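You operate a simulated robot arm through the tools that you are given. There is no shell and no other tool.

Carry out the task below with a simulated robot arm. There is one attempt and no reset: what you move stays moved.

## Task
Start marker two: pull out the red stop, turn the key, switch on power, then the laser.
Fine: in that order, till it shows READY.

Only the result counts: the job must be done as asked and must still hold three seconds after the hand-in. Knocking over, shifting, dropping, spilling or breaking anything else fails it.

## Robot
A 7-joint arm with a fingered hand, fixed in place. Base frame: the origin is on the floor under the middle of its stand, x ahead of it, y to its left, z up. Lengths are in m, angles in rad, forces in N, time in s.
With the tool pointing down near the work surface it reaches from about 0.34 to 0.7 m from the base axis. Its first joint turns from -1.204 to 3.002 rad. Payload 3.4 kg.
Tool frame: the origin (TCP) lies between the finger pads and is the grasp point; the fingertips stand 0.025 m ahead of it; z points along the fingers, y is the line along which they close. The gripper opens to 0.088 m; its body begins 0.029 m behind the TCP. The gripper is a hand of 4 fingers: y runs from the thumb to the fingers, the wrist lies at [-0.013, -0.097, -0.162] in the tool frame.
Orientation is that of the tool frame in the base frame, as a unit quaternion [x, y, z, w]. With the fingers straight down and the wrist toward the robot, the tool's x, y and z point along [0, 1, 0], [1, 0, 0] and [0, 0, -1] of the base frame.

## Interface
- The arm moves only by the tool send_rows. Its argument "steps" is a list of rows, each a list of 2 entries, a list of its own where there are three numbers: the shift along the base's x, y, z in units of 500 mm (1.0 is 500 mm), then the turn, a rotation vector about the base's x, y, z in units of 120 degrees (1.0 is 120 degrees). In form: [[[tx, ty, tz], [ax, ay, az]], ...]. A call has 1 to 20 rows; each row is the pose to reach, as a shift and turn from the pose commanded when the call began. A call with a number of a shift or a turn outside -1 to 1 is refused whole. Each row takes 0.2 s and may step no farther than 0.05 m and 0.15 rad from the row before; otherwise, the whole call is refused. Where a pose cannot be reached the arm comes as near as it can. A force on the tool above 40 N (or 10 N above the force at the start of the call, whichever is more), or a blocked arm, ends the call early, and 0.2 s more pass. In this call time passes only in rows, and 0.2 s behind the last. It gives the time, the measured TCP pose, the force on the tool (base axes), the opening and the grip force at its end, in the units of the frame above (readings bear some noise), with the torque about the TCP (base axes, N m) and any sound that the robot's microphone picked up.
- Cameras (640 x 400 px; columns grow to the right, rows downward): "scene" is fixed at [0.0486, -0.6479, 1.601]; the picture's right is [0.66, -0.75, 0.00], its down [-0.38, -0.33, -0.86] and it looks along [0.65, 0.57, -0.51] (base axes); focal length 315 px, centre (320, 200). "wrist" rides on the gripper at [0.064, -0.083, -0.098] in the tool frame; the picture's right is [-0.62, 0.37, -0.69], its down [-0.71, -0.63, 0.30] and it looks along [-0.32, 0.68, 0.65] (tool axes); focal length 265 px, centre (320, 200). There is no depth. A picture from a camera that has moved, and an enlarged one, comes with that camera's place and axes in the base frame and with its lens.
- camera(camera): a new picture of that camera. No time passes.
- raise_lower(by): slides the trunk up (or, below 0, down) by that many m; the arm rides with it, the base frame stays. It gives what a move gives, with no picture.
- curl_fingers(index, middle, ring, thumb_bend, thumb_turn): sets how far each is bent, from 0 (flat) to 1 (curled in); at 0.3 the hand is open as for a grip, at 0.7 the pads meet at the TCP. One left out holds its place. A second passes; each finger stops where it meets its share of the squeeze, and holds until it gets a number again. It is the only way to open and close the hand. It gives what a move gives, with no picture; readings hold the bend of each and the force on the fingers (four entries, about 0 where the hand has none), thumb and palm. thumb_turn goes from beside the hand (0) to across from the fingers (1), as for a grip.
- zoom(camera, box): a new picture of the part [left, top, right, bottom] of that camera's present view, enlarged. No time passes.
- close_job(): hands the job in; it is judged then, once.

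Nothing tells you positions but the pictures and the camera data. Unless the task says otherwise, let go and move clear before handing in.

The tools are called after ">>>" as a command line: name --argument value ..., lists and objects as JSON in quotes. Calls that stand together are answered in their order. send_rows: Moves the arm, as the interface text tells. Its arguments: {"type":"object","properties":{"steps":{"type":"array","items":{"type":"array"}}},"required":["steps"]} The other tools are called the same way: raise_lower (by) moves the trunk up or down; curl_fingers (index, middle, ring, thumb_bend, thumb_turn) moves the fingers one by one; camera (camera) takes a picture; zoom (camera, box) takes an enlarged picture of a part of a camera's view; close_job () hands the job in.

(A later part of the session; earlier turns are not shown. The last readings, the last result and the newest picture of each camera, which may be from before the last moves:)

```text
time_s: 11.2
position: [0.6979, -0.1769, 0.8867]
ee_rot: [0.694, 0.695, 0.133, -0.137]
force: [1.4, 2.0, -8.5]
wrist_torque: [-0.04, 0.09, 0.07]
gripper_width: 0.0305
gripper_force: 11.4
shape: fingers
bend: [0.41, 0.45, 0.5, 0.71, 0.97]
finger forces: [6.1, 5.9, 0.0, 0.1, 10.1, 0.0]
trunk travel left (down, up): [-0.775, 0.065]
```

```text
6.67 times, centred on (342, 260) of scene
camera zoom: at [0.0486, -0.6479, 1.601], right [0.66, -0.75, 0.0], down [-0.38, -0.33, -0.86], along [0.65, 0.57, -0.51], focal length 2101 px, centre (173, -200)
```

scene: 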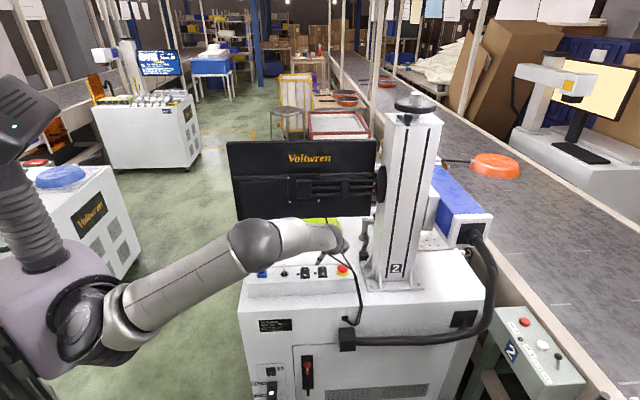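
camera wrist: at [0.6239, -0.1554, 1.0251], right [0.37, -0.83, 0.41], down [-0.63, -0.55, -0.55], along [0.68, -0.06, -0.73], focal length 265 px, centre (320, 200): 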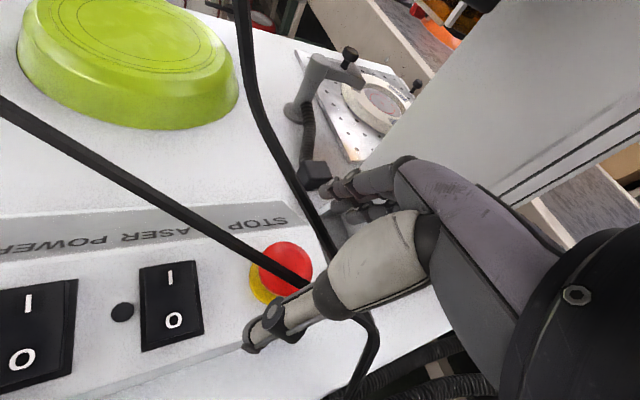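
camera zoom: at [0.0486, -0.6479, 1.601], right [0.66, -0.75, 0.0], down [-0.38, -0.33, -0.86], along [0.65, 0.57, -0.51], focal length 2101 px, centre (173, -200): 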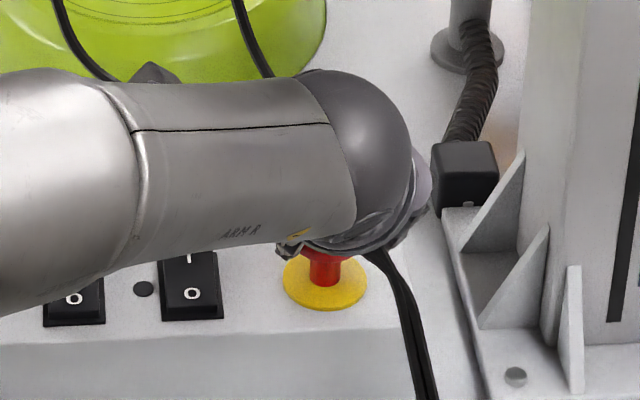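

Resistance has risen to 8.5 N, so the stop is at its end of travel. I'll relax the pull slightly, then let go.

>>> send_rows --steps '[[[0, 0, -0.006], [0, 0, 0]]]'

>>> curl_fingers --index 0.3 --middle 0.3 --ring 0.3 --thumb_bend 0.3

>>> zoom --camera "wrist" --box '[200, 150, 400, 350]'

>>> zoom --camera "scene" --box '[310, 230, 374, 290]'

```text
time_s: 11.6
position: [0.6977, -0.1774, 0.8867]
ee_rot: [0.693, 0.695, 0.135, -0.136]
force: [-0.4, 1.3, -6.1]
wrist_torque: [0.01, 0.07, 0.08]
gripper_width: 0.0308
gripper_force: 10.9
shape: fingers
bend: [0.41, 0.45, 0.5, 0.71, 0.97]
finger forces: [6.2, 5.0, 0.1, 0.0, 10.8, 0.1]
trunk travel left (down, up): [-0.775, 0.065]
```

```text
time_s: 12.6
position: [0.6956, -0.1768, 0.8871]
ee_rot: [0.694, 0.694, 0.135, -0.135]
force: [1.0, -0.1, -0.5]
wrist_torque: [0.02, -0.01, 0.0]
gripper_width: 0.0846
gripper_force: 0.0
shape: fingers
bend: [0.3, 0.3, 0.3, 0.3, 0.97]
finger forces: [0.0, 0.0, 0.0, 0.1, 0.1, 0.0]
trunk travel left (down, up): [-0.775, 0.065]
```

```text
2.00 times, centred on (300, 250) of wrist
camera zoom: at [0.613, -0.1551, 1.0014], right [0.37, -0.83, 0.41], down [-0.63, -0.55, -0.55], along [0.68, -0.06, -0.73], focal length 531 px, centre (360, 100)
```

zoom: 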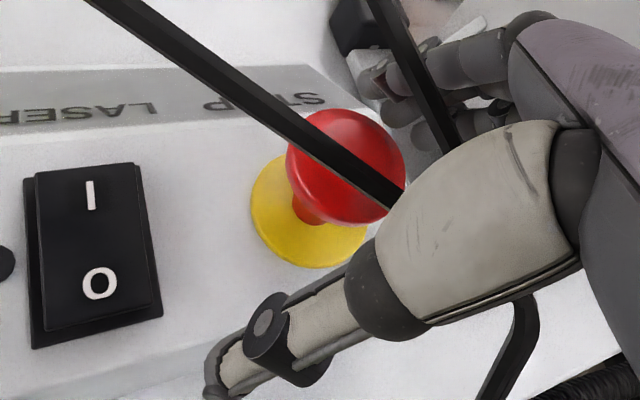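

```text
6.67 times, centred on (342, 260) of scene
camera zoom: at [0.0486, -0.6479, 1.601], right [0.66, -0.75, 0.0], down [-0.38, -0.33, -0.86], along [0.65, 0.57, -0.51], focal length 2101 px, centre (173, -200)
```

zoom: 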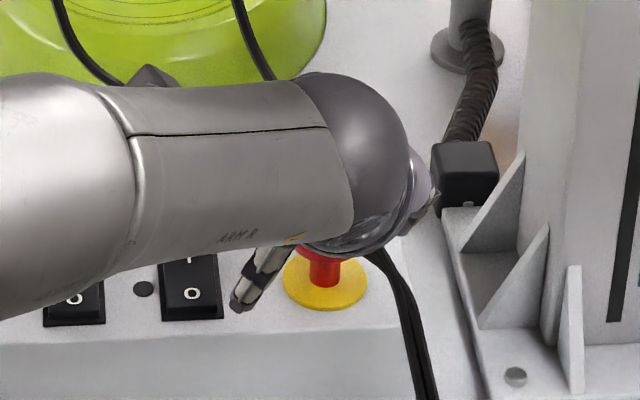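

The stop stays out on its own. Next I'll lift straight up clear of the cables and back off, then study the key.

>>> send_rows --steps '[[[0.01, 0, 0.03], [0, 0, 0]], [[0.015, 0, 0.08], [0, 0, 0]], [[0.015, 0, 0.13], [0, 0, 0]], [[0.015, 0, 0.175], [0, 0, 0]], [[-0.03, 0.0, 0.18], [0, 0, 0]], [[-0.1, 0.0, 0.18], [0, 0, 0]], [[-0.17, 0.0, 0.2], [0, 0, 0]]]'

>>> camera --camera "wrist"

>>> zoom --camera "scene" --box '[240, 210, 400, 320]'

```text
time_s: 14.2
position: [0.6105, -0.1783, 0.9883]
ee_rot: [0.693, 0.695, 0.137, -0.134]
force: [-0.3, -0.9, -0.4]
wrist_torque: [-0.01, 0.01, -0.03]
gripper_width: 0.0847
gripper_force: 0.1
shape: fingers
bend: [0.3, 0.3, 0.3, 0.3, 0.97]
finger forces: [0.1, 0.0, 0.0, 0.1, 0.0, 0.0]
trunk travel left (down, up): [-0.775, 0.065]
```

```text
taken
camera wrist: at [0.5271, -0.1554, 1.104], right [0.37, -0.83, 0.41], down [-0.63, -0.55, -0.55], along [0.69, -0.06, -0.73], focal length 265 px, centre (320, 200)
```

wrist: 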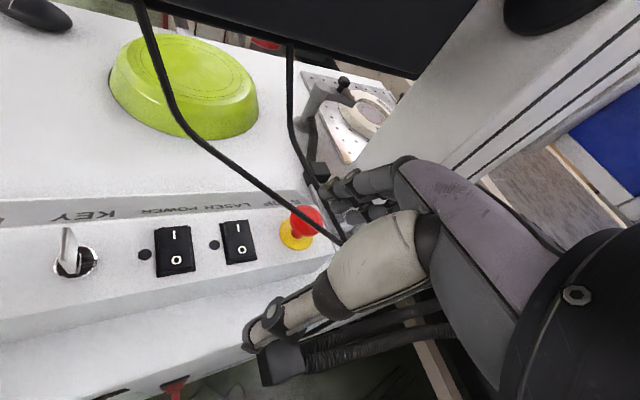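

```text
3.64 times, centred on (320, 265) of scene
camera zoom: at [0.0486, -0.6479, 1.601], right [0.66, -0.75, 0.0], down [-0.38, -0.33, -0.86], along [0.65, 0.57, -0.51], focal length 1146 px, centre (320, -36)
```

zoom: 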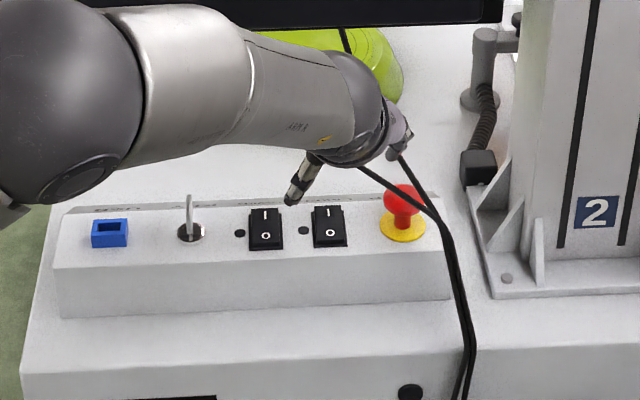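

>>> zoom --camera "wrist" --box '[20, 190, 148, 290]'

>>> zoom --camera "scene" --box '[270, 255, 318, 285]'

>>> zoom --camera "scene" --box '[120, 60, 200, 110]'

```text
4.00 times, centred on (84, 240) of wrist
camera zoom: at [0.5271, -0.1554, 1.104], right [0.37, -0.83, 0.41], down [-0.63, -0.55, -0.55], along [0.69, -0.06, -0.73], focal length 1062 px, centre (1264, 40)
```

zoom: 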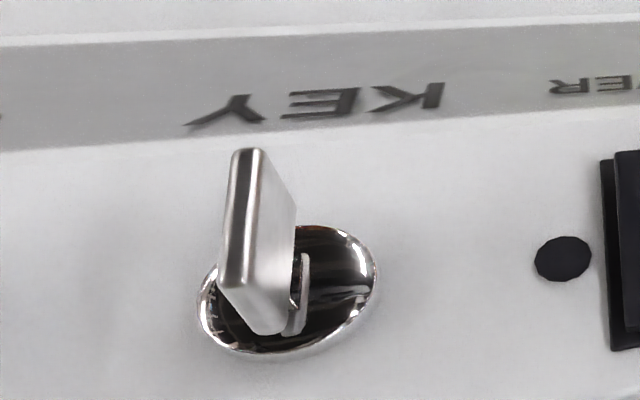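

```text
13.33 times, centred on (294, 270) of scene
camera zoom: at [0.0486, -0.6479, 1.601], right [0.66, -0.75, 0.0], down [-0.38, -0.33, -0.86], along [0.65, 0.57, -0.51], focal length 4201 px, centre (667, -733)
```

zoom: 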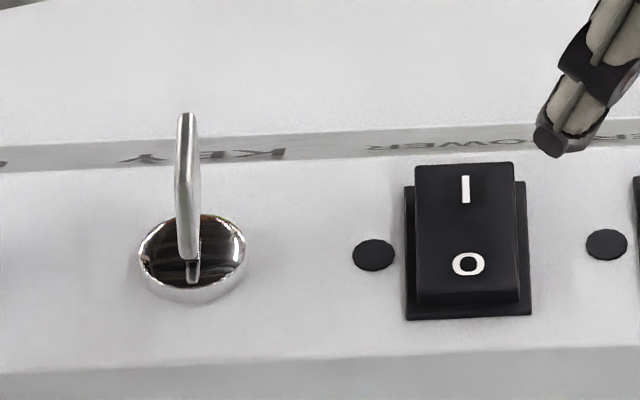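

```text
8.00 times, centred on (160, 85) of scene
camera zoom: at [0.0486, -0.6479, 1.601], right [0.66, -0.75, 0.0], down [-0.38, -0.33, -0.86], along [0.65, 0.57, -0.51], focal length 2521 px, centre (1600, 1120)
```

zoom: 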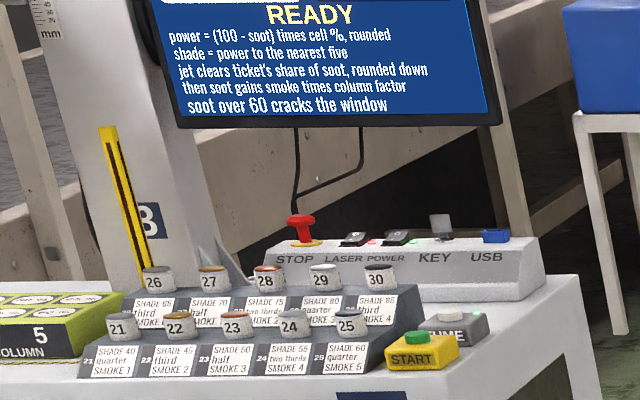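

Marker 3 in the background is already READY. There the stop is out, the lamps are lit and the key stands broadside, so it is turned 90°. I'll zoom in on it as a reference.

>>> zoom --camera "scene" --box '[150, 82, 190, 107]'

>>> zoom --camera "scene" --box '[500, 50, 640, 170]'

>>> zoom --camera "scene" --box '[0, 130, 140, 260]'

```text
16.00 times, centred on (170, 94) of scene
camera zoom: at [0.0486, -0.6479, 1.601], right [0.66, -0.75, 0.0], down [-0.38, -0.33, -0.86], along [0.65, 0.57, -0.51], focal length 5042 px, centre (2720, 1888)
```

zoom: 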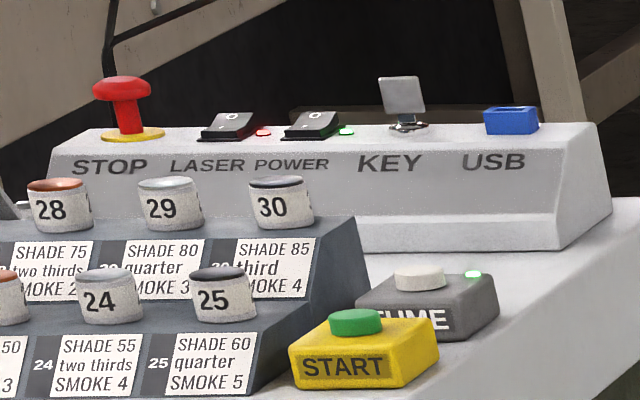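

```text
3.33 times, centred on (570, 110) of scene
camera zoom: at [0.0486, -0.6479, 1.601], right [0.66, -0.75, 0.0], down [-0.38, -0.33, -0.86], along [0.65, 0.57, -0.51], focal length 1050 px, centre (-513, 500)
```

zoom: 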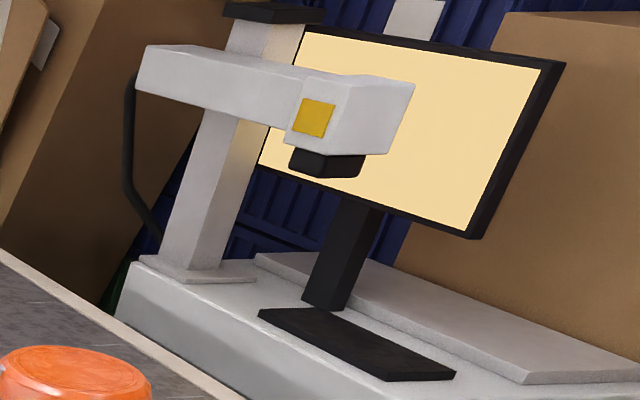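

```text
3.08 times, centred on (70, 195) of scene
camera zoom: at [0.0486, -0.6479, 1.601], right [0.66, -0.75, 0.0], down [-0.38, -0.33, -0.86], along [0.65, 0.57, -0.51], focal length 970 px, centre (1089, 215)
```

zoom: 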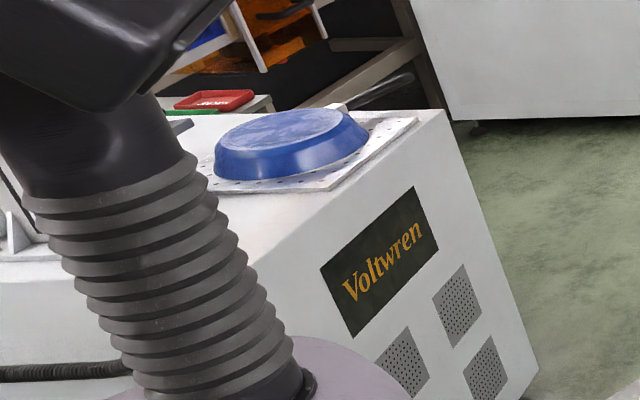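

Marker 3 confirms the target state: key turned 90°, I sides of the rockers pressed, POWER lamp green and LASER lamp red. I'll move back up and level out the hand on the way to the key.

>>> send_rows --steps '[[[-0.036, 0.05, 0.02], [-0.04, 0, 0]], [[-0.072, 0.1, 0.04], [-0.08, 0, 0]], [[-0.108, 0.15, 0.06], [-0.12, 0, 0]], [[-0.144, 0.2, 0.07], [-0.16, 0, 0]], [[-0.18, 0.25, 0.08], [-0.183, 0, 0]]]'

>>> send_rows --steps '[[[0, 0, 0], [0, 0, -0.07]], [[0, 0, 0], [0, 0, -0.14]], [[0, 0, 0], [0, 0, -0.21]], [[0, 0, 0], [0, 0, -0.28]], [[0, 0, 0], [0, 0, -0.35]], [[0, 0, 0], [0, 0, -0.375]]]'

>>> camera --camera "wrist"

>>> camera --camera "scene"

```text
time_s: 15.4
position: [0.5209, -0.0484, 1.0279]
ee_rot: [0.707, 0.707, 0.0, 0.0]
force: [0.4, 0.1, -0.7]
wrist_torque: [0.01, -0.02, -0.02]
gripper_width: 0.0842
gripper_force: 0.0
shape: fingers
bend: [0.3, 0.3, 0.3, 0.3, 0.97]
finger forces: [0.0, 0.0, 0.0, 0.1, 0.0, 0.1]
trunk travel left (down, up): [-0.775, 0.065]
```

```text
time_s: 16.8
position: [0.5264, -0.0552, 1.0404]
ee_rot: [0.928, 0.373, 0.02, -0.019]
force: [0.2, -0.5, -0.2]
wrist_torque: [0.01, -0.01, 0.01]
gripper_width: 0.0844
gripper_force: 0.0
shape: fingers
bend: [0.3, 0.3, 0.3, 0.3, 0.97]
finger forces: [0.0, 0.0, 0.1, 0.0, 0.0, 0.0]
trunk travel left (down, up): [-0.775, 0.065]
```

```text
taken
camera wrist: at [0.5127, 0.0438, 1.1435], right [-0.21, -0.73, 0.65], down [-0.95, -0.02, -0.33], along [0.25, -0.68, -0.68], focal length 265 px, centre (320, 200)
```

wrist: 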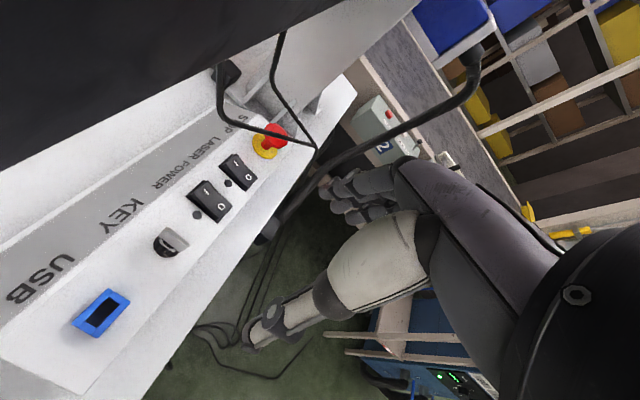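

```text
taken
```

scene: 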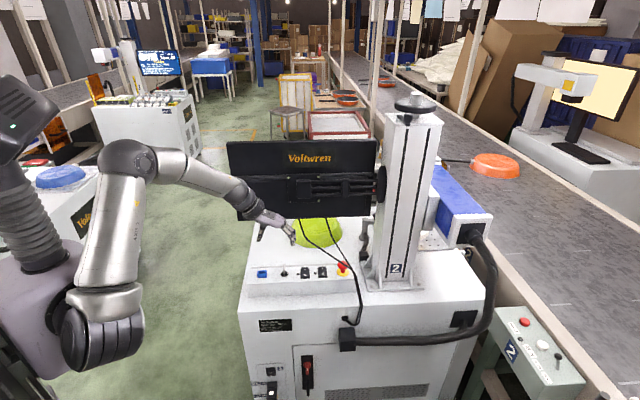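

The wrist reaches its limit around this yaw (-45°). I'll find out how far it turns the other way, since that decides how the key can be turned.

>>> send_rows --steps '[[[-0.02, -0.05, 0.03], [0, 0, 0.07]], [[-0.04, -0.1, 0.05], [0, 0, 0.14]], [[-0.04, -0.1, 0.05], [0, 0, 0.21]], [[-0.04, -0.1, 0.05], [0, 0, 0.28]], [[-0.04, -0.1, 0.05], [0, 0, 0.35]], [[-0.04, -0.1, 0.05], [0, 0, 0.42]], [[-0.04, -0.1, 0.05], [0, 0, 0.49]], [[-0.04, -0.1, 0.05], [0, 0, 0.56]], [[-0.04, -0.1, 0.05], [0, 0, 0.63]], [[-0.04, -0.1, 0.05], [0, 0, 0.7]], [[-0.04, -0.1, 0.05], [0, 0, 0.75]]]'

>>> camera --camera "scene"

```text
time_s: 19.2
position: [0.5027, -0.1033, 1.0506]
ee_rot: [0.381, 0.924, 0.0, 0.0]
force: [0.4, -0.1, -0.8]
wrist_torque: [0.03, 0.01, 0.04]
gripper_width: 0.0844
gripper_force: 0.0
shape: fingers
bend: [0.3, 0.3, 0.3, 0.3, 0.97]
finger forces: [0.0, 0.0, 0.1, 0.0, 0.0, 0.1]
trunk travel left (down, up): [-0.775, 0.065]
```

```text
taken
```

scene: 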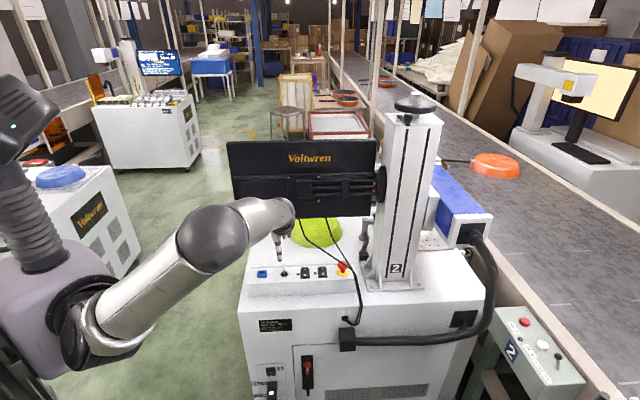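

>>> send_rows --steps '[[[0, 0, 0], [0, 0, 0.07]], [[0, 0, 0], [0, 0, 0.14]], [[0, 0, 0], [0, 0, 0.21]], [[0, 0, 0], [0, 0, 0.28]], [[0, 0, 0], [0, 0, 0.35]], [[0, 0, 0], [0, 0, 0.42]]]'

>>> camera --camera "scene"

```text
time_s: 20.6
position: [0.5027, -0.102, 1.0521]
ee_rot: [-0.049, 0.999, 0.0, -0.001]
force: [-0.3, -0.6, 1.0]
wrist_torque: [-0.02, 0.02, 0.02]
gripper_width: 0.0846
gripper_force: 0.0
shape: fingers
bend: [0.3, 0.3, 0.3, 0.3, 0.97]
finger forces: [0.0, 0.0, 0.1, 0.0, 0.0, 0.0]
trunk travel left (down, up): [-0.775, 0.065]
```

```text
taken
```

scene: 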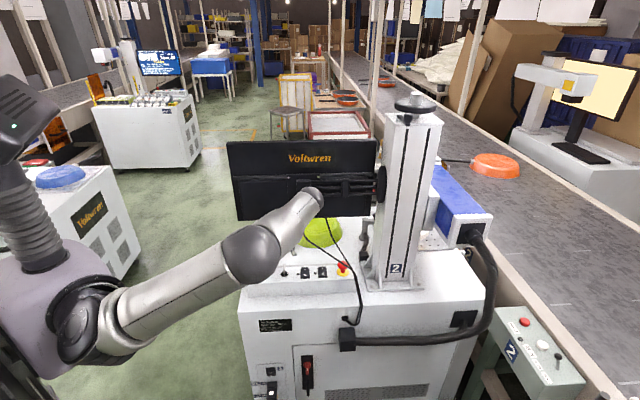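

>>> send_rows --steps '[[[0, 0, 0], [0, 0, 0.07]], [[0, 0, 0], [0, 0, 0.14]], [[0, 0, 0], [0, 0, 0.21]], [[0, 0, 0], [0, 0, 0.28]], [[0, 0, 0], [0, 0, 0.33]]]'

>>> camera --camera "scene"

>>> camera --camera "wrist"

```text
time_s: 21.8
position: [0.502, -0.1039, 1.0512]
ee_rot: [-0.383, 0.924, -0.001, 0.0]
force: [0.7, -0.1, 1.4]
wrist_torque: [0.0, 0.03, -0.04]
gripper_width: 0.0844
gripper_force: 0.0
shape: fingers
bend: [0.3, 0.3, 0.3, 0.3, 0.97]
finger forces: [0.0, 0.0, 0.0, 0.0, 0.0, 0.1]
trunk travel left (down, up): [-0.775, 0.065]
```

```text
taken
```

scene: 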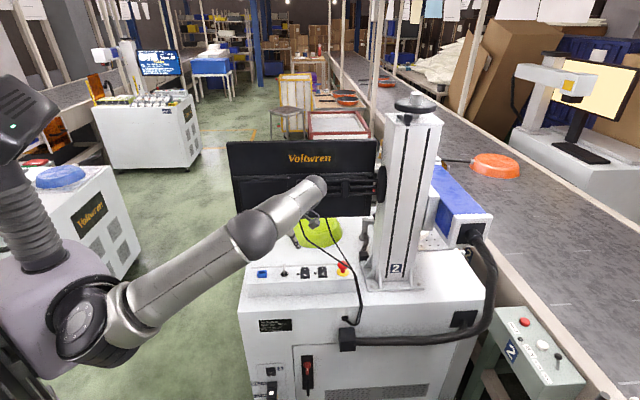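

```text
taken
camera wrist: at [0.5156, -0.2072, 1.1493], right [0.18, 0.7, 0.69], down [0.95, 0.06, -0.3], along [-0.26, 0.71, -0.65], focal length 265 px, centre (320, 200)
```

wrist: 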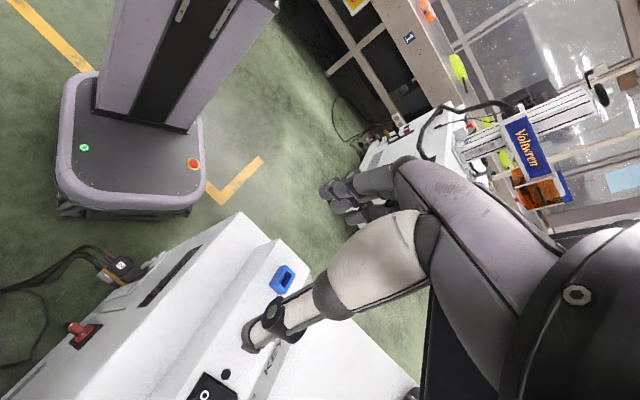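

The wrist reaches +135° comfortably, so a clockwise quarter turn is possible with the wrist staying on the near side. I'll pre-shape the fingers and lean the hand 15° toward the robot before going over the key.

>>> curl_fingers --index 0.43 --middle 0.43 --ring 0.43 --thumb_bend 0.45

>>> send_rows --steps '[[[0, 0, -0.02], [0.045, -0.045, 0]], [[0.02, 0.02, -0.05], [0.0884, -0.0884, 0]], [[0.06, 0.06, -0.08], [0.0884, -0.0884, 0]], [[0.09, 0.1, -0.1], [0.0884, -0.0884, 0]]]'

>>> camera --camera "wrist"

>>> camera --camera "scene"

```text
time_s: 22.8
position: [0.5015, -0.1027, 1.0522]
ee_rot: [-0.383, 0.924, 0.0, 0.0]
force: [0.7, 0.6, -0.7]
wrist_torque: [-0.02, 0.02, 0.02]
gripper_width: 0.0552
gripper_force: 0.1
shape: fingers
bend: [0.43, 0.43, 0.43, 0.45, 0.97]
finger forces: [0.1, 0.0, 0.0, 0.0, 0.1, 0.0]
trunk travel left (down, up): [-0.775, 0.065]
```

```text
time_s: 23.8
position: [0.5489, -0.0531, 1.002]
ee_rot: [-0.379, 0.916, 0.05, 0.12]
force: [0.2, -0.6, 0.4]
wrist_torque: [-0.04, -0.01, -0.03]
gripper_width: 0.0552
gripper_force: 0.1
shape: fingers
bend: [0.43, 0.43, 0.43, 0.45, 0.97]
finger forces: [0.0, 0.0, 0.1, 0.0, 0.1, 0.0]
trunk travel left (down, up): [-0.775, 0.065]
```

```text
taken
camera wrist: at [0.5458, -0.174, 1.0796], right [0.04, 0.56, 0.83], down [0.99, 0.1, -0.11], along [-0.14, 0.82, -0.55], focal length 265 px, centre (320, 200)
```

wrist: 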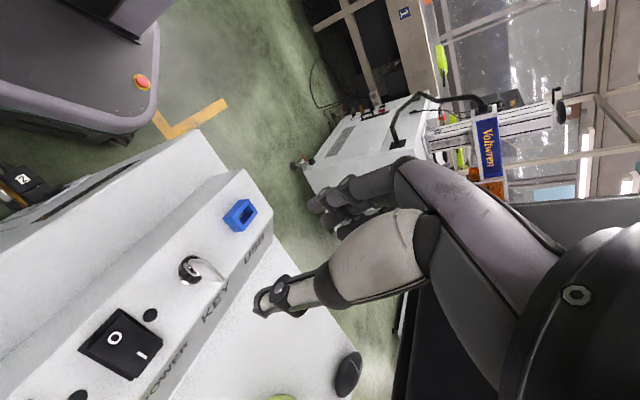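

```text
taken
```

scene: 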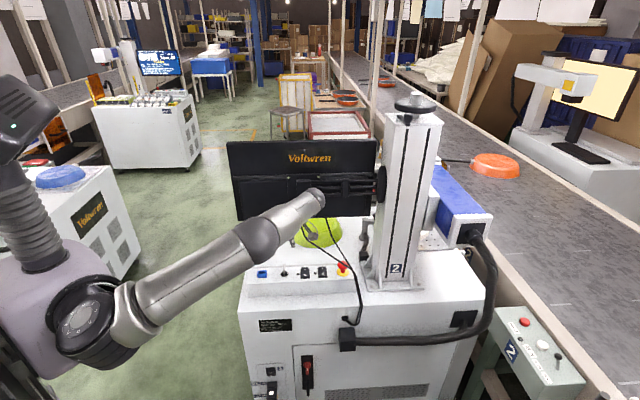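

>>> zoom --camera "wrist" --box '[130, 190, 330, 330]'

>>> zoom --camera "scene" --box '[260, 170, 380, 290]'

```text
2.86 times, centred on (230, 260) of wrist
camera zoom: at [0.5458, -0.174, 1.0796], right [0.04, 0.56, 0.83], down [0.99, 0.1, -0.11], along [-0.14, 0.82, -0.55], focal length 758 px, centre (577, 29)
```

zoom: 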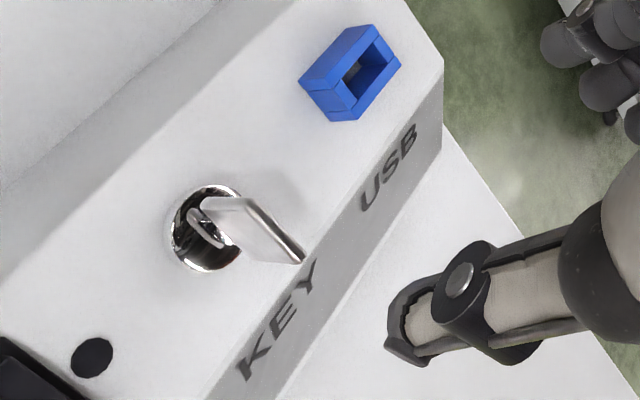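

```text
3.33 times, centred on (320, 230) of scene
camera zoom: at [0.0486, -0.6479, 1.601], right [0.66, -0.75, 0.0], down [-0.38, -0.33, -0.86], along [0.65, 0.57, -0.51], focal length 1050 px, centre (320, 100)
```

zoom: 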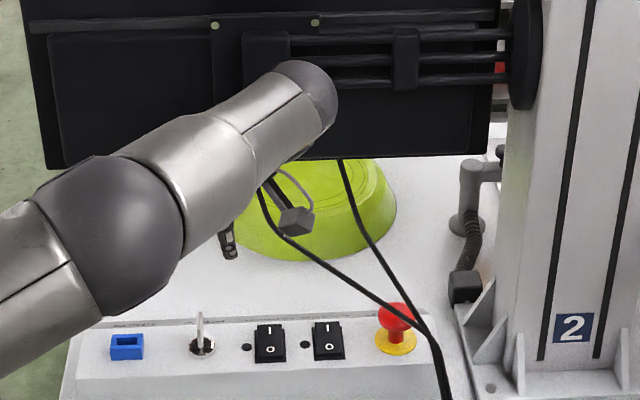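

The key plate is centred at about (0.570,-0.032), with its top near z 0.873. I'll move above it and come partway down to check alignment.

>>> send_rows --steps '[[[0.02, 0.02, -0.04], [0, 0, 0]], [[0.042, 0.043, -0.1], [0, 0, 0]], [[0.042, 0.043, -0.15], [0, 0, 0]]]'

>>> camera --camera "wrist"

>>> zoom --camera "scene" --box '[240, 190, 360, 290]'

```text
time_s: 24.6
position: [0.5692, -0.0334, 0.9265]
ee_rot: [-0.379, 0.916, 0.05, 0.121]
force: [0.1, 0.4, -0.6]
wrist_torque: [0.0, 0.01, -0.01]
gripper_width: 0.0552
gripper_force: 0.1
shape: fingers
bend: [0.43, 0.43, 0.43, 0.45, 0.97]
finger forces: [0.1, 0.0, 0.0, 0.0, 0.1, 0.0]
trunk travel left (down, up): [-0.775, 0.065]
```

```text
taken
camera wrist: at [0.5661, -0.1534, 1.0042], right [0.04, 0.56, 0.83], down [0.99, 0.1, -0.11], along [-0.14, 0.82, -0.55], focal length 265 px, centre (320, 200)
```

wrist: 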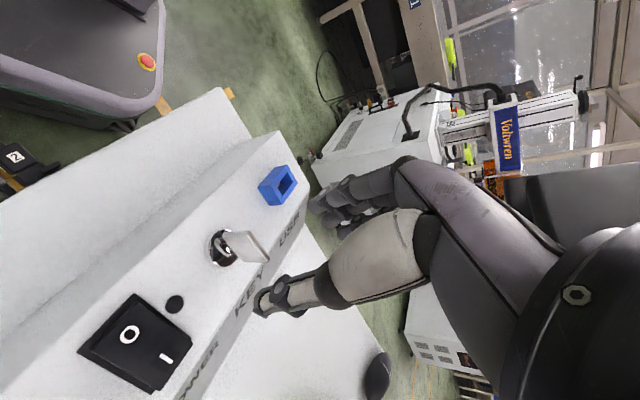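

```text
4.00 times, centred on (300, 240) of scene
camera zoom: at [0.0486, -0.6479, 1.601], right [0.66, -0.75, 0.0], down [-0.38, -0.33, -0.86], along [0.65, 0.57, -0.51], focal length 1260 px, centre (400, 40)
```

zoom: 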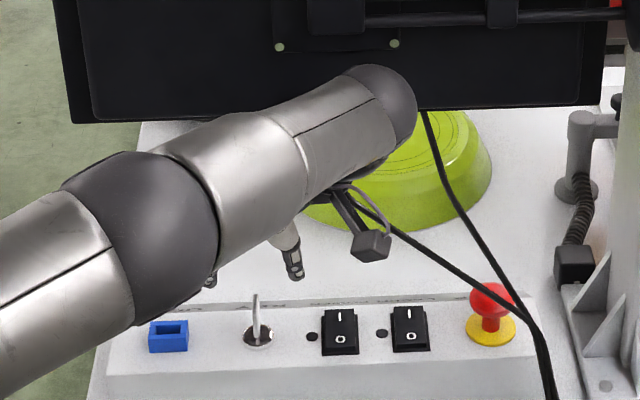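

>>> send_rows --steps '[[[0.0016, 0.0034, -0.035], [0, 0, 0]], [[0.0016, 0.0034, -0.07], [0, 0, 0]], [[0.0016, 0.0034, -0.1], [0, 0, 0]]]'

>>> zoom --camera "wrist" --box '[180, 130, 380, 350]'

>>> zoom --camera "scene" --box '[240, 220, 340, 290]'

```text
time_s: 25.4
position: [0.5681, -0.0285, 0.8767]
ee_rot: [-0.38, 0.915, 0.05, 0.121]
force: [0.2, -0.2, 0.2]
wrist_torque: [0.0, 0.02, 0.02]
gripper_width: 0.0553
gripper_force: 0.0
shape: fingers
bend: [0.43, 0.43, 0.43, 0.45, 0.97]
finger forces: [0.0, 0.0, 0.0, 0.0, 0.1, 0.0]
trunk travel left (down, up): [-0.775, 0.065]
```

```text
1.82 times, centred on (280, 240) of wrist
camera zoom: at [0.566, -0.151, 0.9541], right [0.04, 0.56, 0.83], down [0.99, 0.1, -0.11], along [-0.14, 0.82, -0.55], focal length 483 px, centre (393, 127)
```

zoom: 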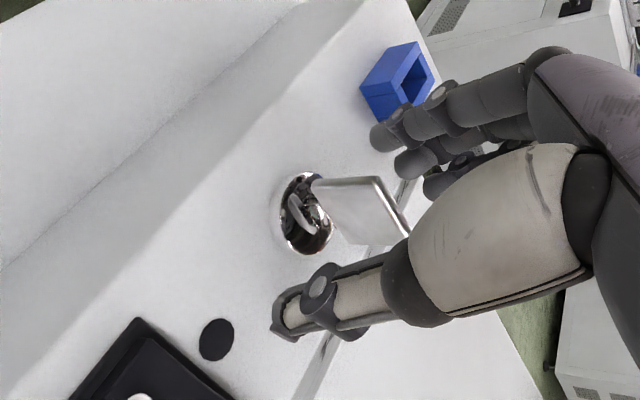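

```text
5.71 times, centred on (290, 255) of scene
camera zoom: at [0.0486, -0.6479, 1.601], right [0.66, -0.75, 0.0], down [-0.38, -0.33, -0.86], along [0.65, 0.57, -0.51], focal length 1801 px, centre (491, -114)
```

zoom: 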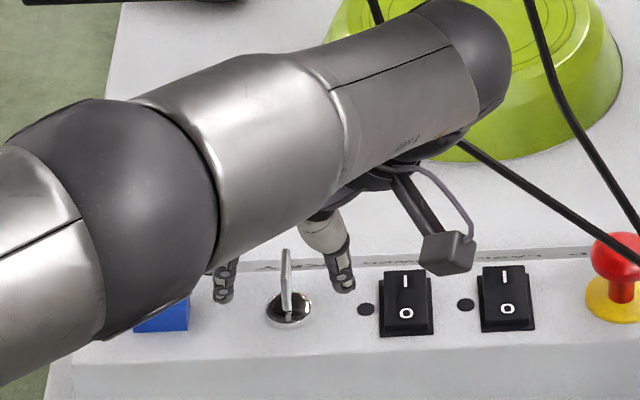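

>>> send_rows --steps '[[[0.004, -0.005, -0.002], [0, 0, 0]]]'

>>> curl_fingers --index 0.58 --middle 0.58 --ring 0.58 --thumb_bend 0.6

>>> zoom --camera "wrist" --box '[180, 130, 380, 350]'

>>> zoom --camera "scene" --box '[260, 240, 320, 290]'

```text
time_s: 25.8
position: [0.5717, -0.0327, 0.8755]
ee_rot: [-0.38, 0.916, 0.05, 0.121]
force: [0.2, 0.0, -1.0]
wrist_torque: [0.0, -0.01, -0.01]
gripper_width: 0.0554
gripper_force: 0.0
shape: fingers
bend: [0.43, 0.43, 0.43, 0.45, 0.97]
finger forces: [0.0, 0.0, 0.0, 0.1, 0.1, 0.1]
trunk travel left (down, up): [-0.775, 0.065]
```

```text
time_s: 26.8
position: [0.5704, -0.0325, 0.8764]
ee_rot: [-0.38, 0.916, 0.049, 0.121]
force: [-0.5, 0.4, 0.2]
wrist_torque: [-0.04, 0.03, 0.01]
gripper_width: 0.0237
gripper_force: 0.1
shape: fingers
bend: [0.57, 0.57, 0.57, 0.6, 0.97]
finger forces: [0.1, 0.0, 0.1, 0.0, 0.1, 0.0]
trunk travel left (down, up): [-0.775, 0.065]
```

```text
1.82 times, centred on (280, 240) of wrist
camera zoom: at [0.5675, -0.1534, 0.9535], right [0.04, 0.56, 0.83], down [0.99, 0.1, -0.11], along [-0.14, 0.82, -0.55], focal length 483 px, centre (393, 127)
```

zoom: 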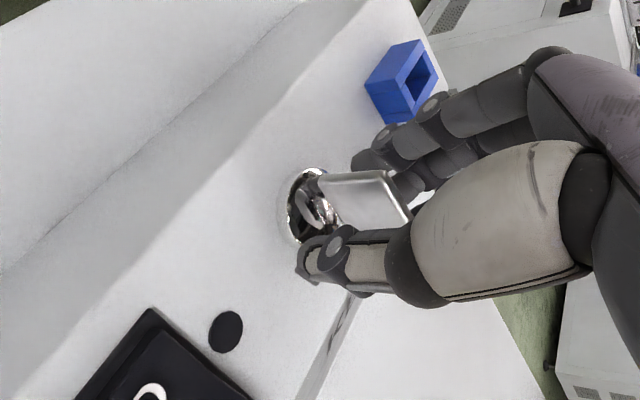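

```text
8.00 times, centred on (290, 265) of scene
camera zoom: at [0.0486, -0.6479, 1.601], right [0.66, -0.75, 0.0], down [-0.38, -0.33, -0.86], along [0.65, 0.57, -0.51], focal length 2521 px, centre (560, -320)
```

zoom: 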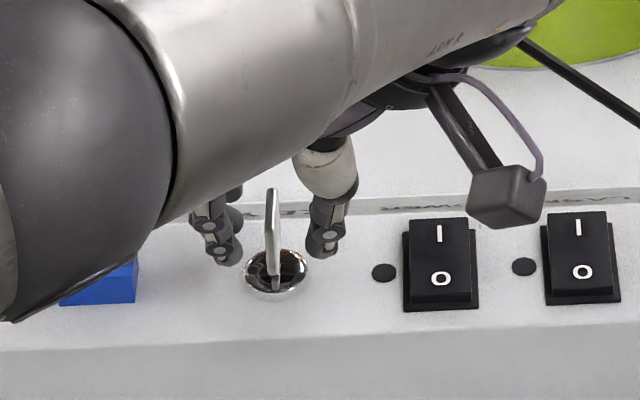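

Thumb and fingers are centred on the key plate. Next I'll close onto it.

>>> curl_fingers --index 0.72 --middle 0.72 --ring 0.72 --thumb_bend 0.75

>>> zoom --camera "wrist" --box '[180, 130, 380, 350]'

>>> zoom --camera "scene" --box '[260, 240, 320, 290]'

```text
time_s: 27.8
position: [0.5704, -0.0323, 0.8754]
ee_rot: [-0.38, 0.916, 0.049, 0.12]
force: [-0.8, 1.7, -2.6]
wrist_torque: [0.0, 0.01, 0.01]
gripper_width: 0.0
gripper_force: 4.6
shape: fingers
bend: [0.71, 0.71, 0.72, 0.72, 0.97]
finger forces: [3.9, 2.1, 0.0, 0.1, 4.2, 0.0]
trunk travel left (down, up): [-0.775, 0.065]
```

```text
1.82 times, centred on (280, 240) of wrist
camera zoom: at [0.5677, -0.153, 0.9532], right [0.04, 0.56, 0.83], down [0.99, 0.1, -0.11], along [-0.14, 0.82, -0.55], focal length 483 px, centre (393, 127)
```

zoom: 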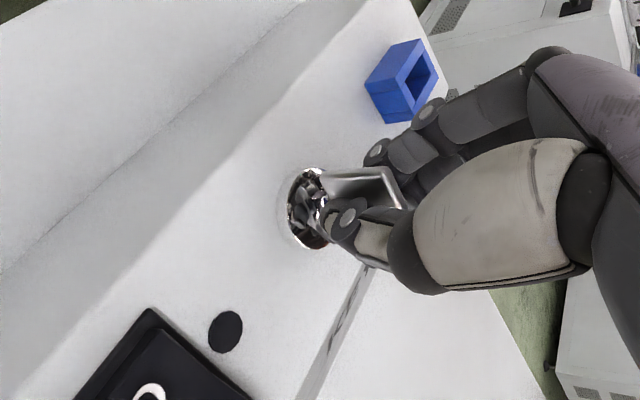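

```text
8.00 times, centred on (290, 265) of scene
camera zoom: at [0.0486, -0.6479, 1.601], right [0.66, -0.75, 0.0], down [-0.38, -0.33, -0.86], along [0.65, 0.57, -0.51], focal length 2521 px, centre (560, -320)
```

zoom: 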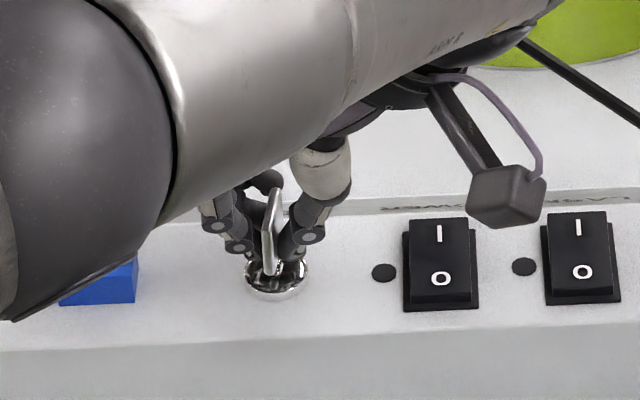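

The key is gripped. I'll firm up the squeeze and test a small clockwise turn.

>>> curl_fingers --index 0.82 --middle 0.82 --ring 0.8 --thumb_bend 0.85

>>> send_rows --steps '[[[0, 0, 0], [0, 0, -0.04]], [[0, 0, 0], [0, 0, -0.08]], [[0, 0, 0], [0, 0, -0.12]]]'

>>> zoom --camera "wrist" --box '[180, 130, 380, 350]'

>>> zoom --camera "scene" --box '[260, 240, 320, 290]'

```text
time_s: 28.8
position: [0.5729, -0.029, 0.8745]
ee_rot: [-0.381, 0.916, 0.05, 0.119]
force: [8.1, 11.6, -5.8]
wrist_torque: [0.08, -0.15, -0.03]
gripper_width: 0.0
gripper_force: 18.1
shape: fingers
bend: [0.73, 0.79, 0.8, 0.75, 0.94]
finger forces: [15.2, 8.9, 0.1, 0.1, 11.9, 0.1]
trunk travel left (down, up): [-0.775, 0.065]
```

```text
time_s: 29.6
position: [0.5725, -0.0307, 0.8748]
ee_rot: [-0.261, 0.957, 0.034, 0.125]
force: [9.1, 9.4, -5.4]
wrist_torque: [0.09, -0.09, -0.05]
gripper_width: 0.0
gripper_force: 18.5
shape: fingers
bend: [0.73, 0.79, 0.8, 0.75, 0.94]
finger forces: [15.5, 8.3, 0.1, 0.0, 12.1, 0.0]
trunk travel left (down, up): [-0.775, 0.065]
```

```text
1.82 times, centred on (280, 240) of wrist
camera zoom: at [0.5399, -0.147, 0.9526], right [0.18, 0.53, 0.83], down [0.98, -0.15, -0.11], along [0.07, 0.83, -0.55], focal length 483 px, centre (393, 127)
```

zoom: 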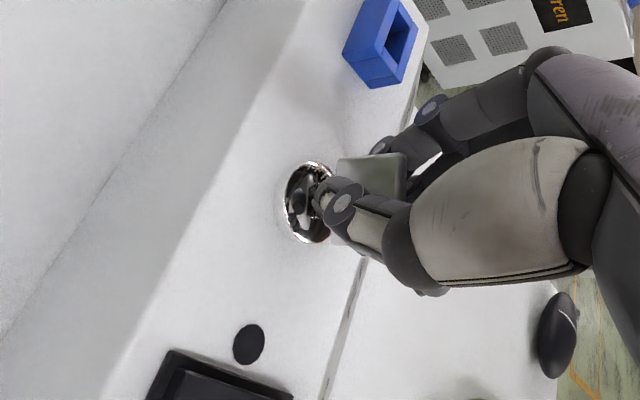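

```text
8.00 times, centred on (290, 265) of scene
camera zoom: at [0.0486, -0.6479, 1.601], right [0.66, -0.75, 0.0], down [-0.38, -0.33, -0.86], along [0.65, 0.57, -0.51], focal length 2521 px, centre (560, -320)
```

zoom: 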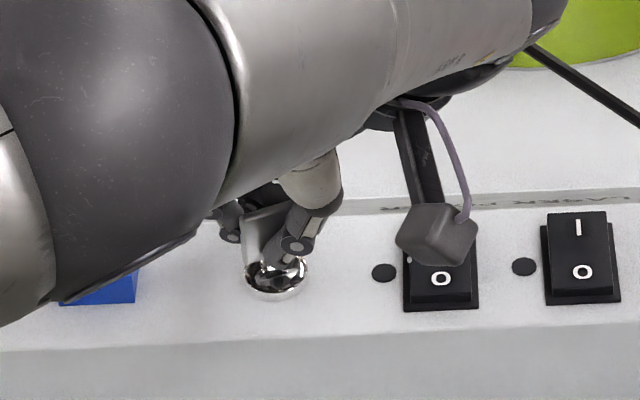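

The key appears to be following clockwise with little torque. I'll continue the turn in increments, watching torque and view.

>>> send_rows --steps '[[[0, 0, 0], [0, 0, -0.06]], [[0, 0, 0], [0, 0, -0.12]], [[0, 0, 0], [0, 0, -0.18]], [[0, 0, 0], [0, 0, -0.24]]]'

>>> zoom --camera "wrist" --box '[180, 130, 380, 350]'

>>> zoom --camera "scene" --box '[260, 240, 320, 290]'

```text
time_s: 30.6
position: [0.5718, -0.0315, 0.8756]
ee_rot: [-0.015, 0.991, 0.002, 0.13]
force: [12.0, 5.7, 0.5]
wrist_torque: [-0.02, -0.12, 0.21]
gripper_width: 0.0
gripper_force: 19.9
shape: fingers
bend: [0.73, 0.8, 0.8, 0.75, 0.94]
finger forces: [7.9, 17.3, 0.0, 0.1, 14.3, 0.0]
trunk travel left (down, up): [-0.775, 0.065]
```

```text
1.82 times, centred on (280, 240) of wrist
camera zoom: at [0.4877, -0.118, 0.9528], right [0.41, 0.38, 0.83], down [0.79, -0.61, -0.11], along [0.46, 0.7, -0.55], focal length 483 px, centre (393, 127)
```

zoom: 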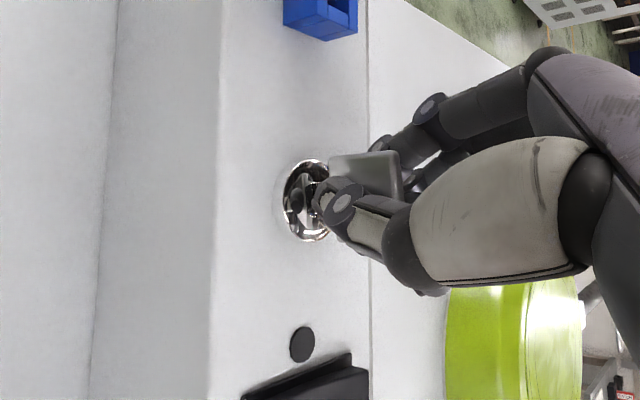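

```text
8.00 times, centred on (290, 265) of scene
camera zoom: at [0.0486, -0.6479, 1.601], right [0.66, -0.75, 0.0], down [-0.38, -0.33, -0.86], along [0.65, 0.57, -0.51], focal length 2521 px, centre (560, -320)
```

zoom: 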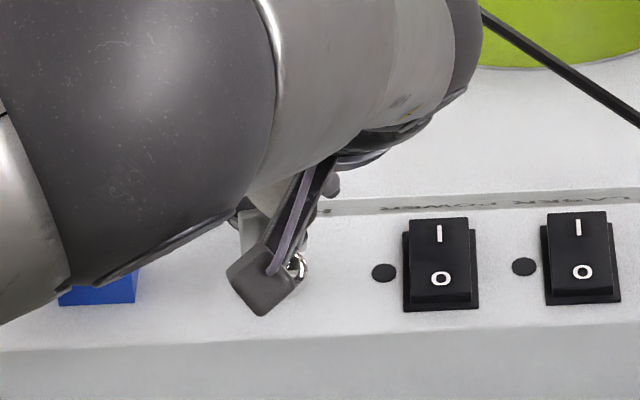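

>>> send_rows --steps '[[[0, 0, 0], [0, 0, -0.05]], [[0, 0, 0], [0, 0, -0.1]]]'

>>> zoom --camera "wrist" --box '[230, 180, 350, 280]'

>>> zoom --camera "scene" --box '[260, 240, 320, 290]'

```text
time_s: 31.2
position: [0.5724, -0.0323, 0.8756]
ee_rot: [0.088, 0.988, -0.013, 0.129]
force: [7.0, 2.6, 1.3]
wrist_torque: [-0.07, -0.07, 0.15]
gripper_width: 0.0
gripper_force: 18.6
shape: fingers
bend: [0.73, 0.8, 0.8, 0.75, 0.94]
finger forces: [7.2, 14.7, 0.0, 0.1, 15.5, 0.1]
trunk travel left (down, up): [-0.775, 0.065]
```

```text
4.00 times, centred on (290, 230) of wrist
camera zoom: at [0.4712, -0.0987, 0.9529], right [0.48, 0.29, 0.83], down [0.64, -0.76, -0.11], along [0.6, 0.59, -0.55], focal length 1062 px, centre (440, 80)
```

zoom: 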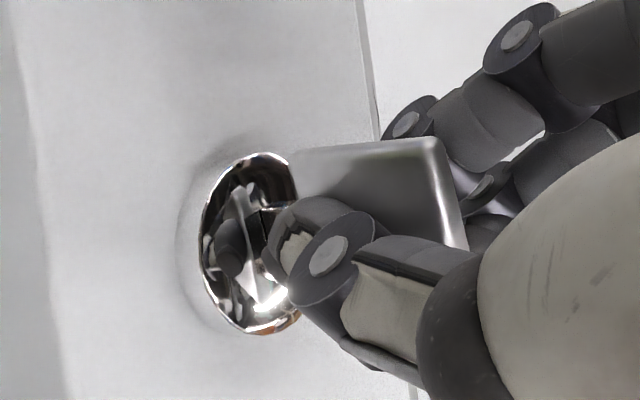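

```text
8.00 times, centred on (290, 265) of scene
camera zoom: at [0.0486, -0.6479, 1.601], right [0.66, -0.75, 0.0], down [-0.38, -0.33, -0.86], along [0.65, 0.57, -0.51], focal length 2521 px, centre (560, -320)
```

zoom: 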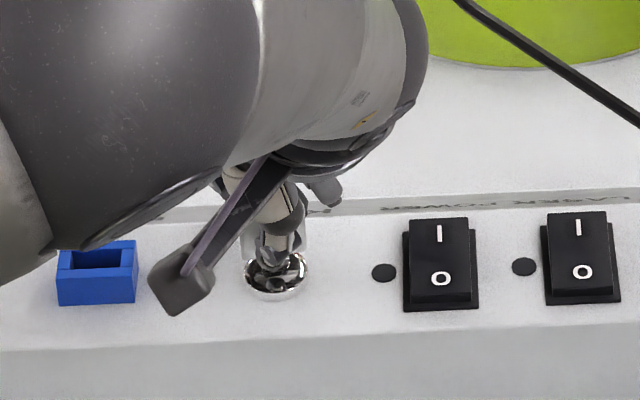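

The key is turning with the hand, now about 55° round. I'll carry on toward 90°.

>>> send_rows --steps '[[[0, 0, 0], [0, 0, -0.05]], [[0, 0, 0], [0, 0, -0.1]], [[0, 0, 0], [0, 0, -0.15]], [[0, 0, 0], [0, 0, -0.2]]]'

>>> zoom --camera "wrist" --box '[230, 180, 350, 280]'

>>> zoom --camera "scene" --box '[260, 240, 320, 290]'

```text
time_s: 32.2
position: [0.5715, -0.031, 0.8751]
ee_rot: [0.292, 0.948, -0.039, 0.124]
force: [2.5, 1.8, 0.9]
wrist_torque: [-0.06, -0.01, 0.24]
gripper_width: 0.0
gripper_force: 18.2
shape: fingers
bend: [0.73, 0.8, 0.8, 0.74, 0.96]
finger forces: [6.9, 13.0, 0.1, 0.0, 16.5, 0.0]
trunk travel left (down, up): [-0.775, 0.065]
```

```text
4.00 times, centred on (290, 230) of wrist
camera zoom: at [0.4516, -0.0513, 0.953], right [0.55, 0.07, 0.83], down [0.28, -0.95, -0.11], along [0.78, 0.29, -0.55], focal length 1062 px, centre (440, 80)
```

zoom: 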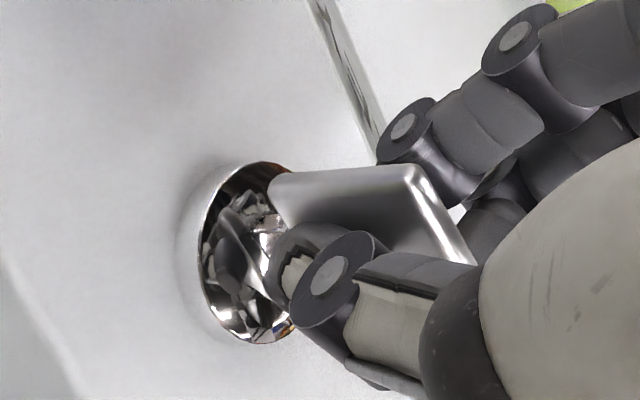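

```text
8.00 times, centred on (290, 265) of scene
camera zoom: at [0.0486, -0.6479, 1.601], right [0.66, -0.75, 0.0], down [-0.38, -0.33, -0.86], along [0.65, 0.57, -0.51], focal length 2521 px, centre (560, -320)
```

zoom: 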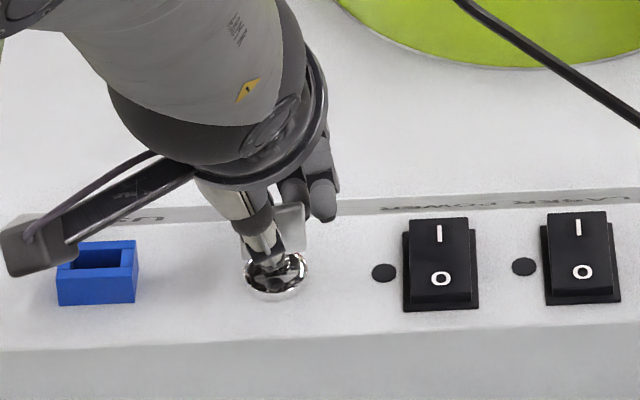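

>>> send_rows --steps '[[[0, 0, 0], [0, 0, -0.05]], [[0, 0, 0], [0, 0, -0.1]], [[0, 0, 0], [0, 0, -0.15]]]'

>>> zoom --camera "wrist" --box '[230, 180, 350, 280]'

>>> zoom --camera "scene" --box '[260, 240, 320, 290]'

```text
time_s: 33.0
position: [0.5723, -0.0299, 0.8766]
ee_rot: [0.437, 0.89, -0.058, 0.117]
force: [-1.9, 5.8, 0.4]
wrist_torque: [0.0, 0.03, 0.27]
gripper_width: 0.0
gripper_force: 18.8
shape: fingers
bend: [0.74, 0.81, 0.8, 0.73, 0.97]
finger forces: [6.9, 13.3, 0.1, 0.0, 16.6, 0.0]
trunk travel left (down, up): [-0.775, 0.065]
```

```text
4.00 times, centred on (290, 230) of wrist
camera zoom: at [0.4511, -0.0123, 0.9532], right [0.55, -0.11, 0.83], down [-0.03, -0.99, -0.11], along [0.84, 0.04, -0.55], focal length 1062 px, centre (440, 80)
```

zoom: 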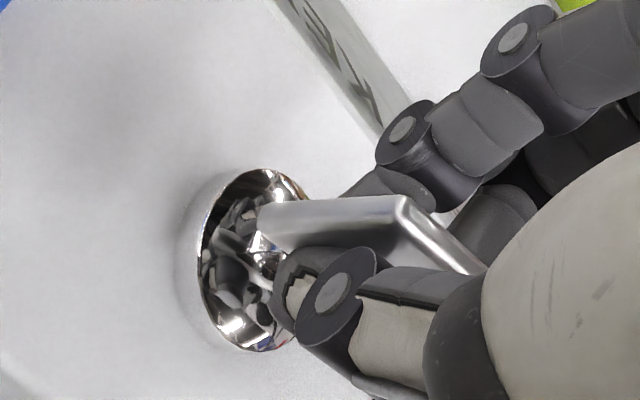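

```text
8.00 times, centred on (290, 265) of scene
camera zoom: at [0.0486, -0.6479, 1.601], right [0.66, -0.75, 0.0], down [-0.38, -0.33, -0.86], along [0.65, 0.57, -0.51], focal length 2521 px, centre (560, -320)
```

zoom: 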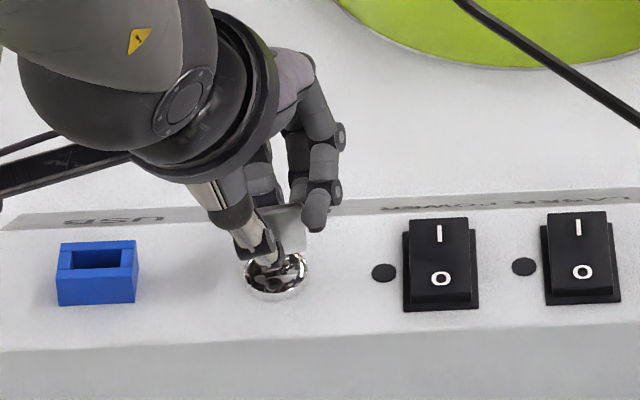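

The hand has turned about 97° and the key looks broadside, with the grip now slipping against it. I'll open the hand and check the key's angle.

>>> curl_fingers --index 0.5 --middle 0.5 --ring 0.5 --thumb_bend 0.5

>>> zoom --camera "wrist" --box '[230, 180, 350, 280]'

>>> zoom --camera "scene" --box '[260, 240, 320, 290]'

```text
time_s: 34.0
position: [0.5704, -0.0317, 0.875]
ee_rot: [0.436, 0.89, -0.057, 0.117]
force: [1.1, 0.1, 0.6]
wrist_torque: [0.0, 0.0, 0.0]
gripper_width: 0.0409
gripper_force: 0.0
shape: fingers
bend: [0.5, 0.5, 0.5, 0.5, 0.97]
finger forces: [0.0, 0.1, 0.1, 0.0, 0.0, 0.0]
trunk travel left (down, up): [-0.775, 0.065]
```

```text
4.00 times, centred on (290, 230) of wrist
camera zoom: at [0.4515, -0.014, 0.9533], right [0.55, -0.11, 0.83], down [-0.03, -0.99, -0.11], along [0.84, 0.04, -0.55], focal length 1062 px, centre (440, 80)
```

zoom: 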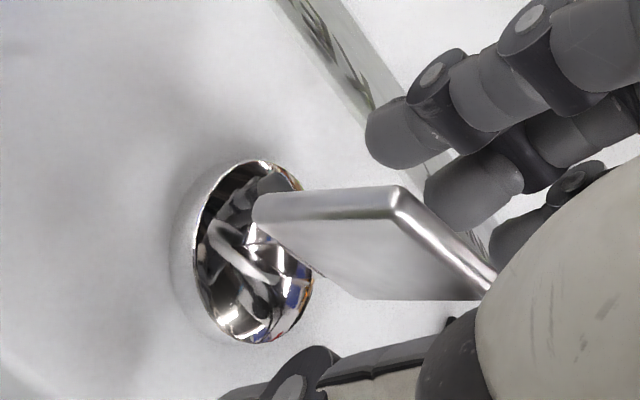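

```text
8.00 times, centred on (290, 265) of scene
camera zoom: at [0.0486, -0.6479, 1.601], right [0.66, -0.75, 0.0], down [-0.38, -0.33, -0.86], along [0.65, 0.57, -0.51], focal length 2521 px, centre (560, -320)
```

zoom: 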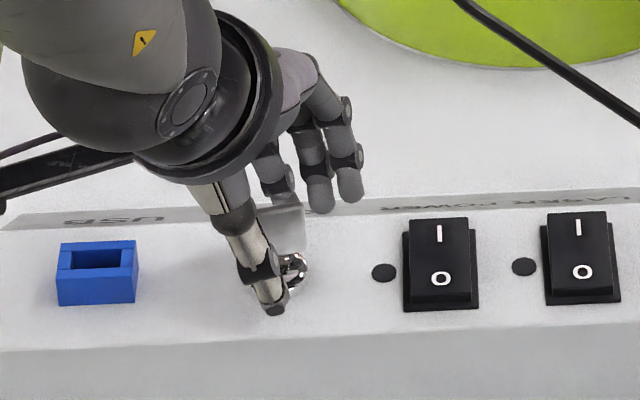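

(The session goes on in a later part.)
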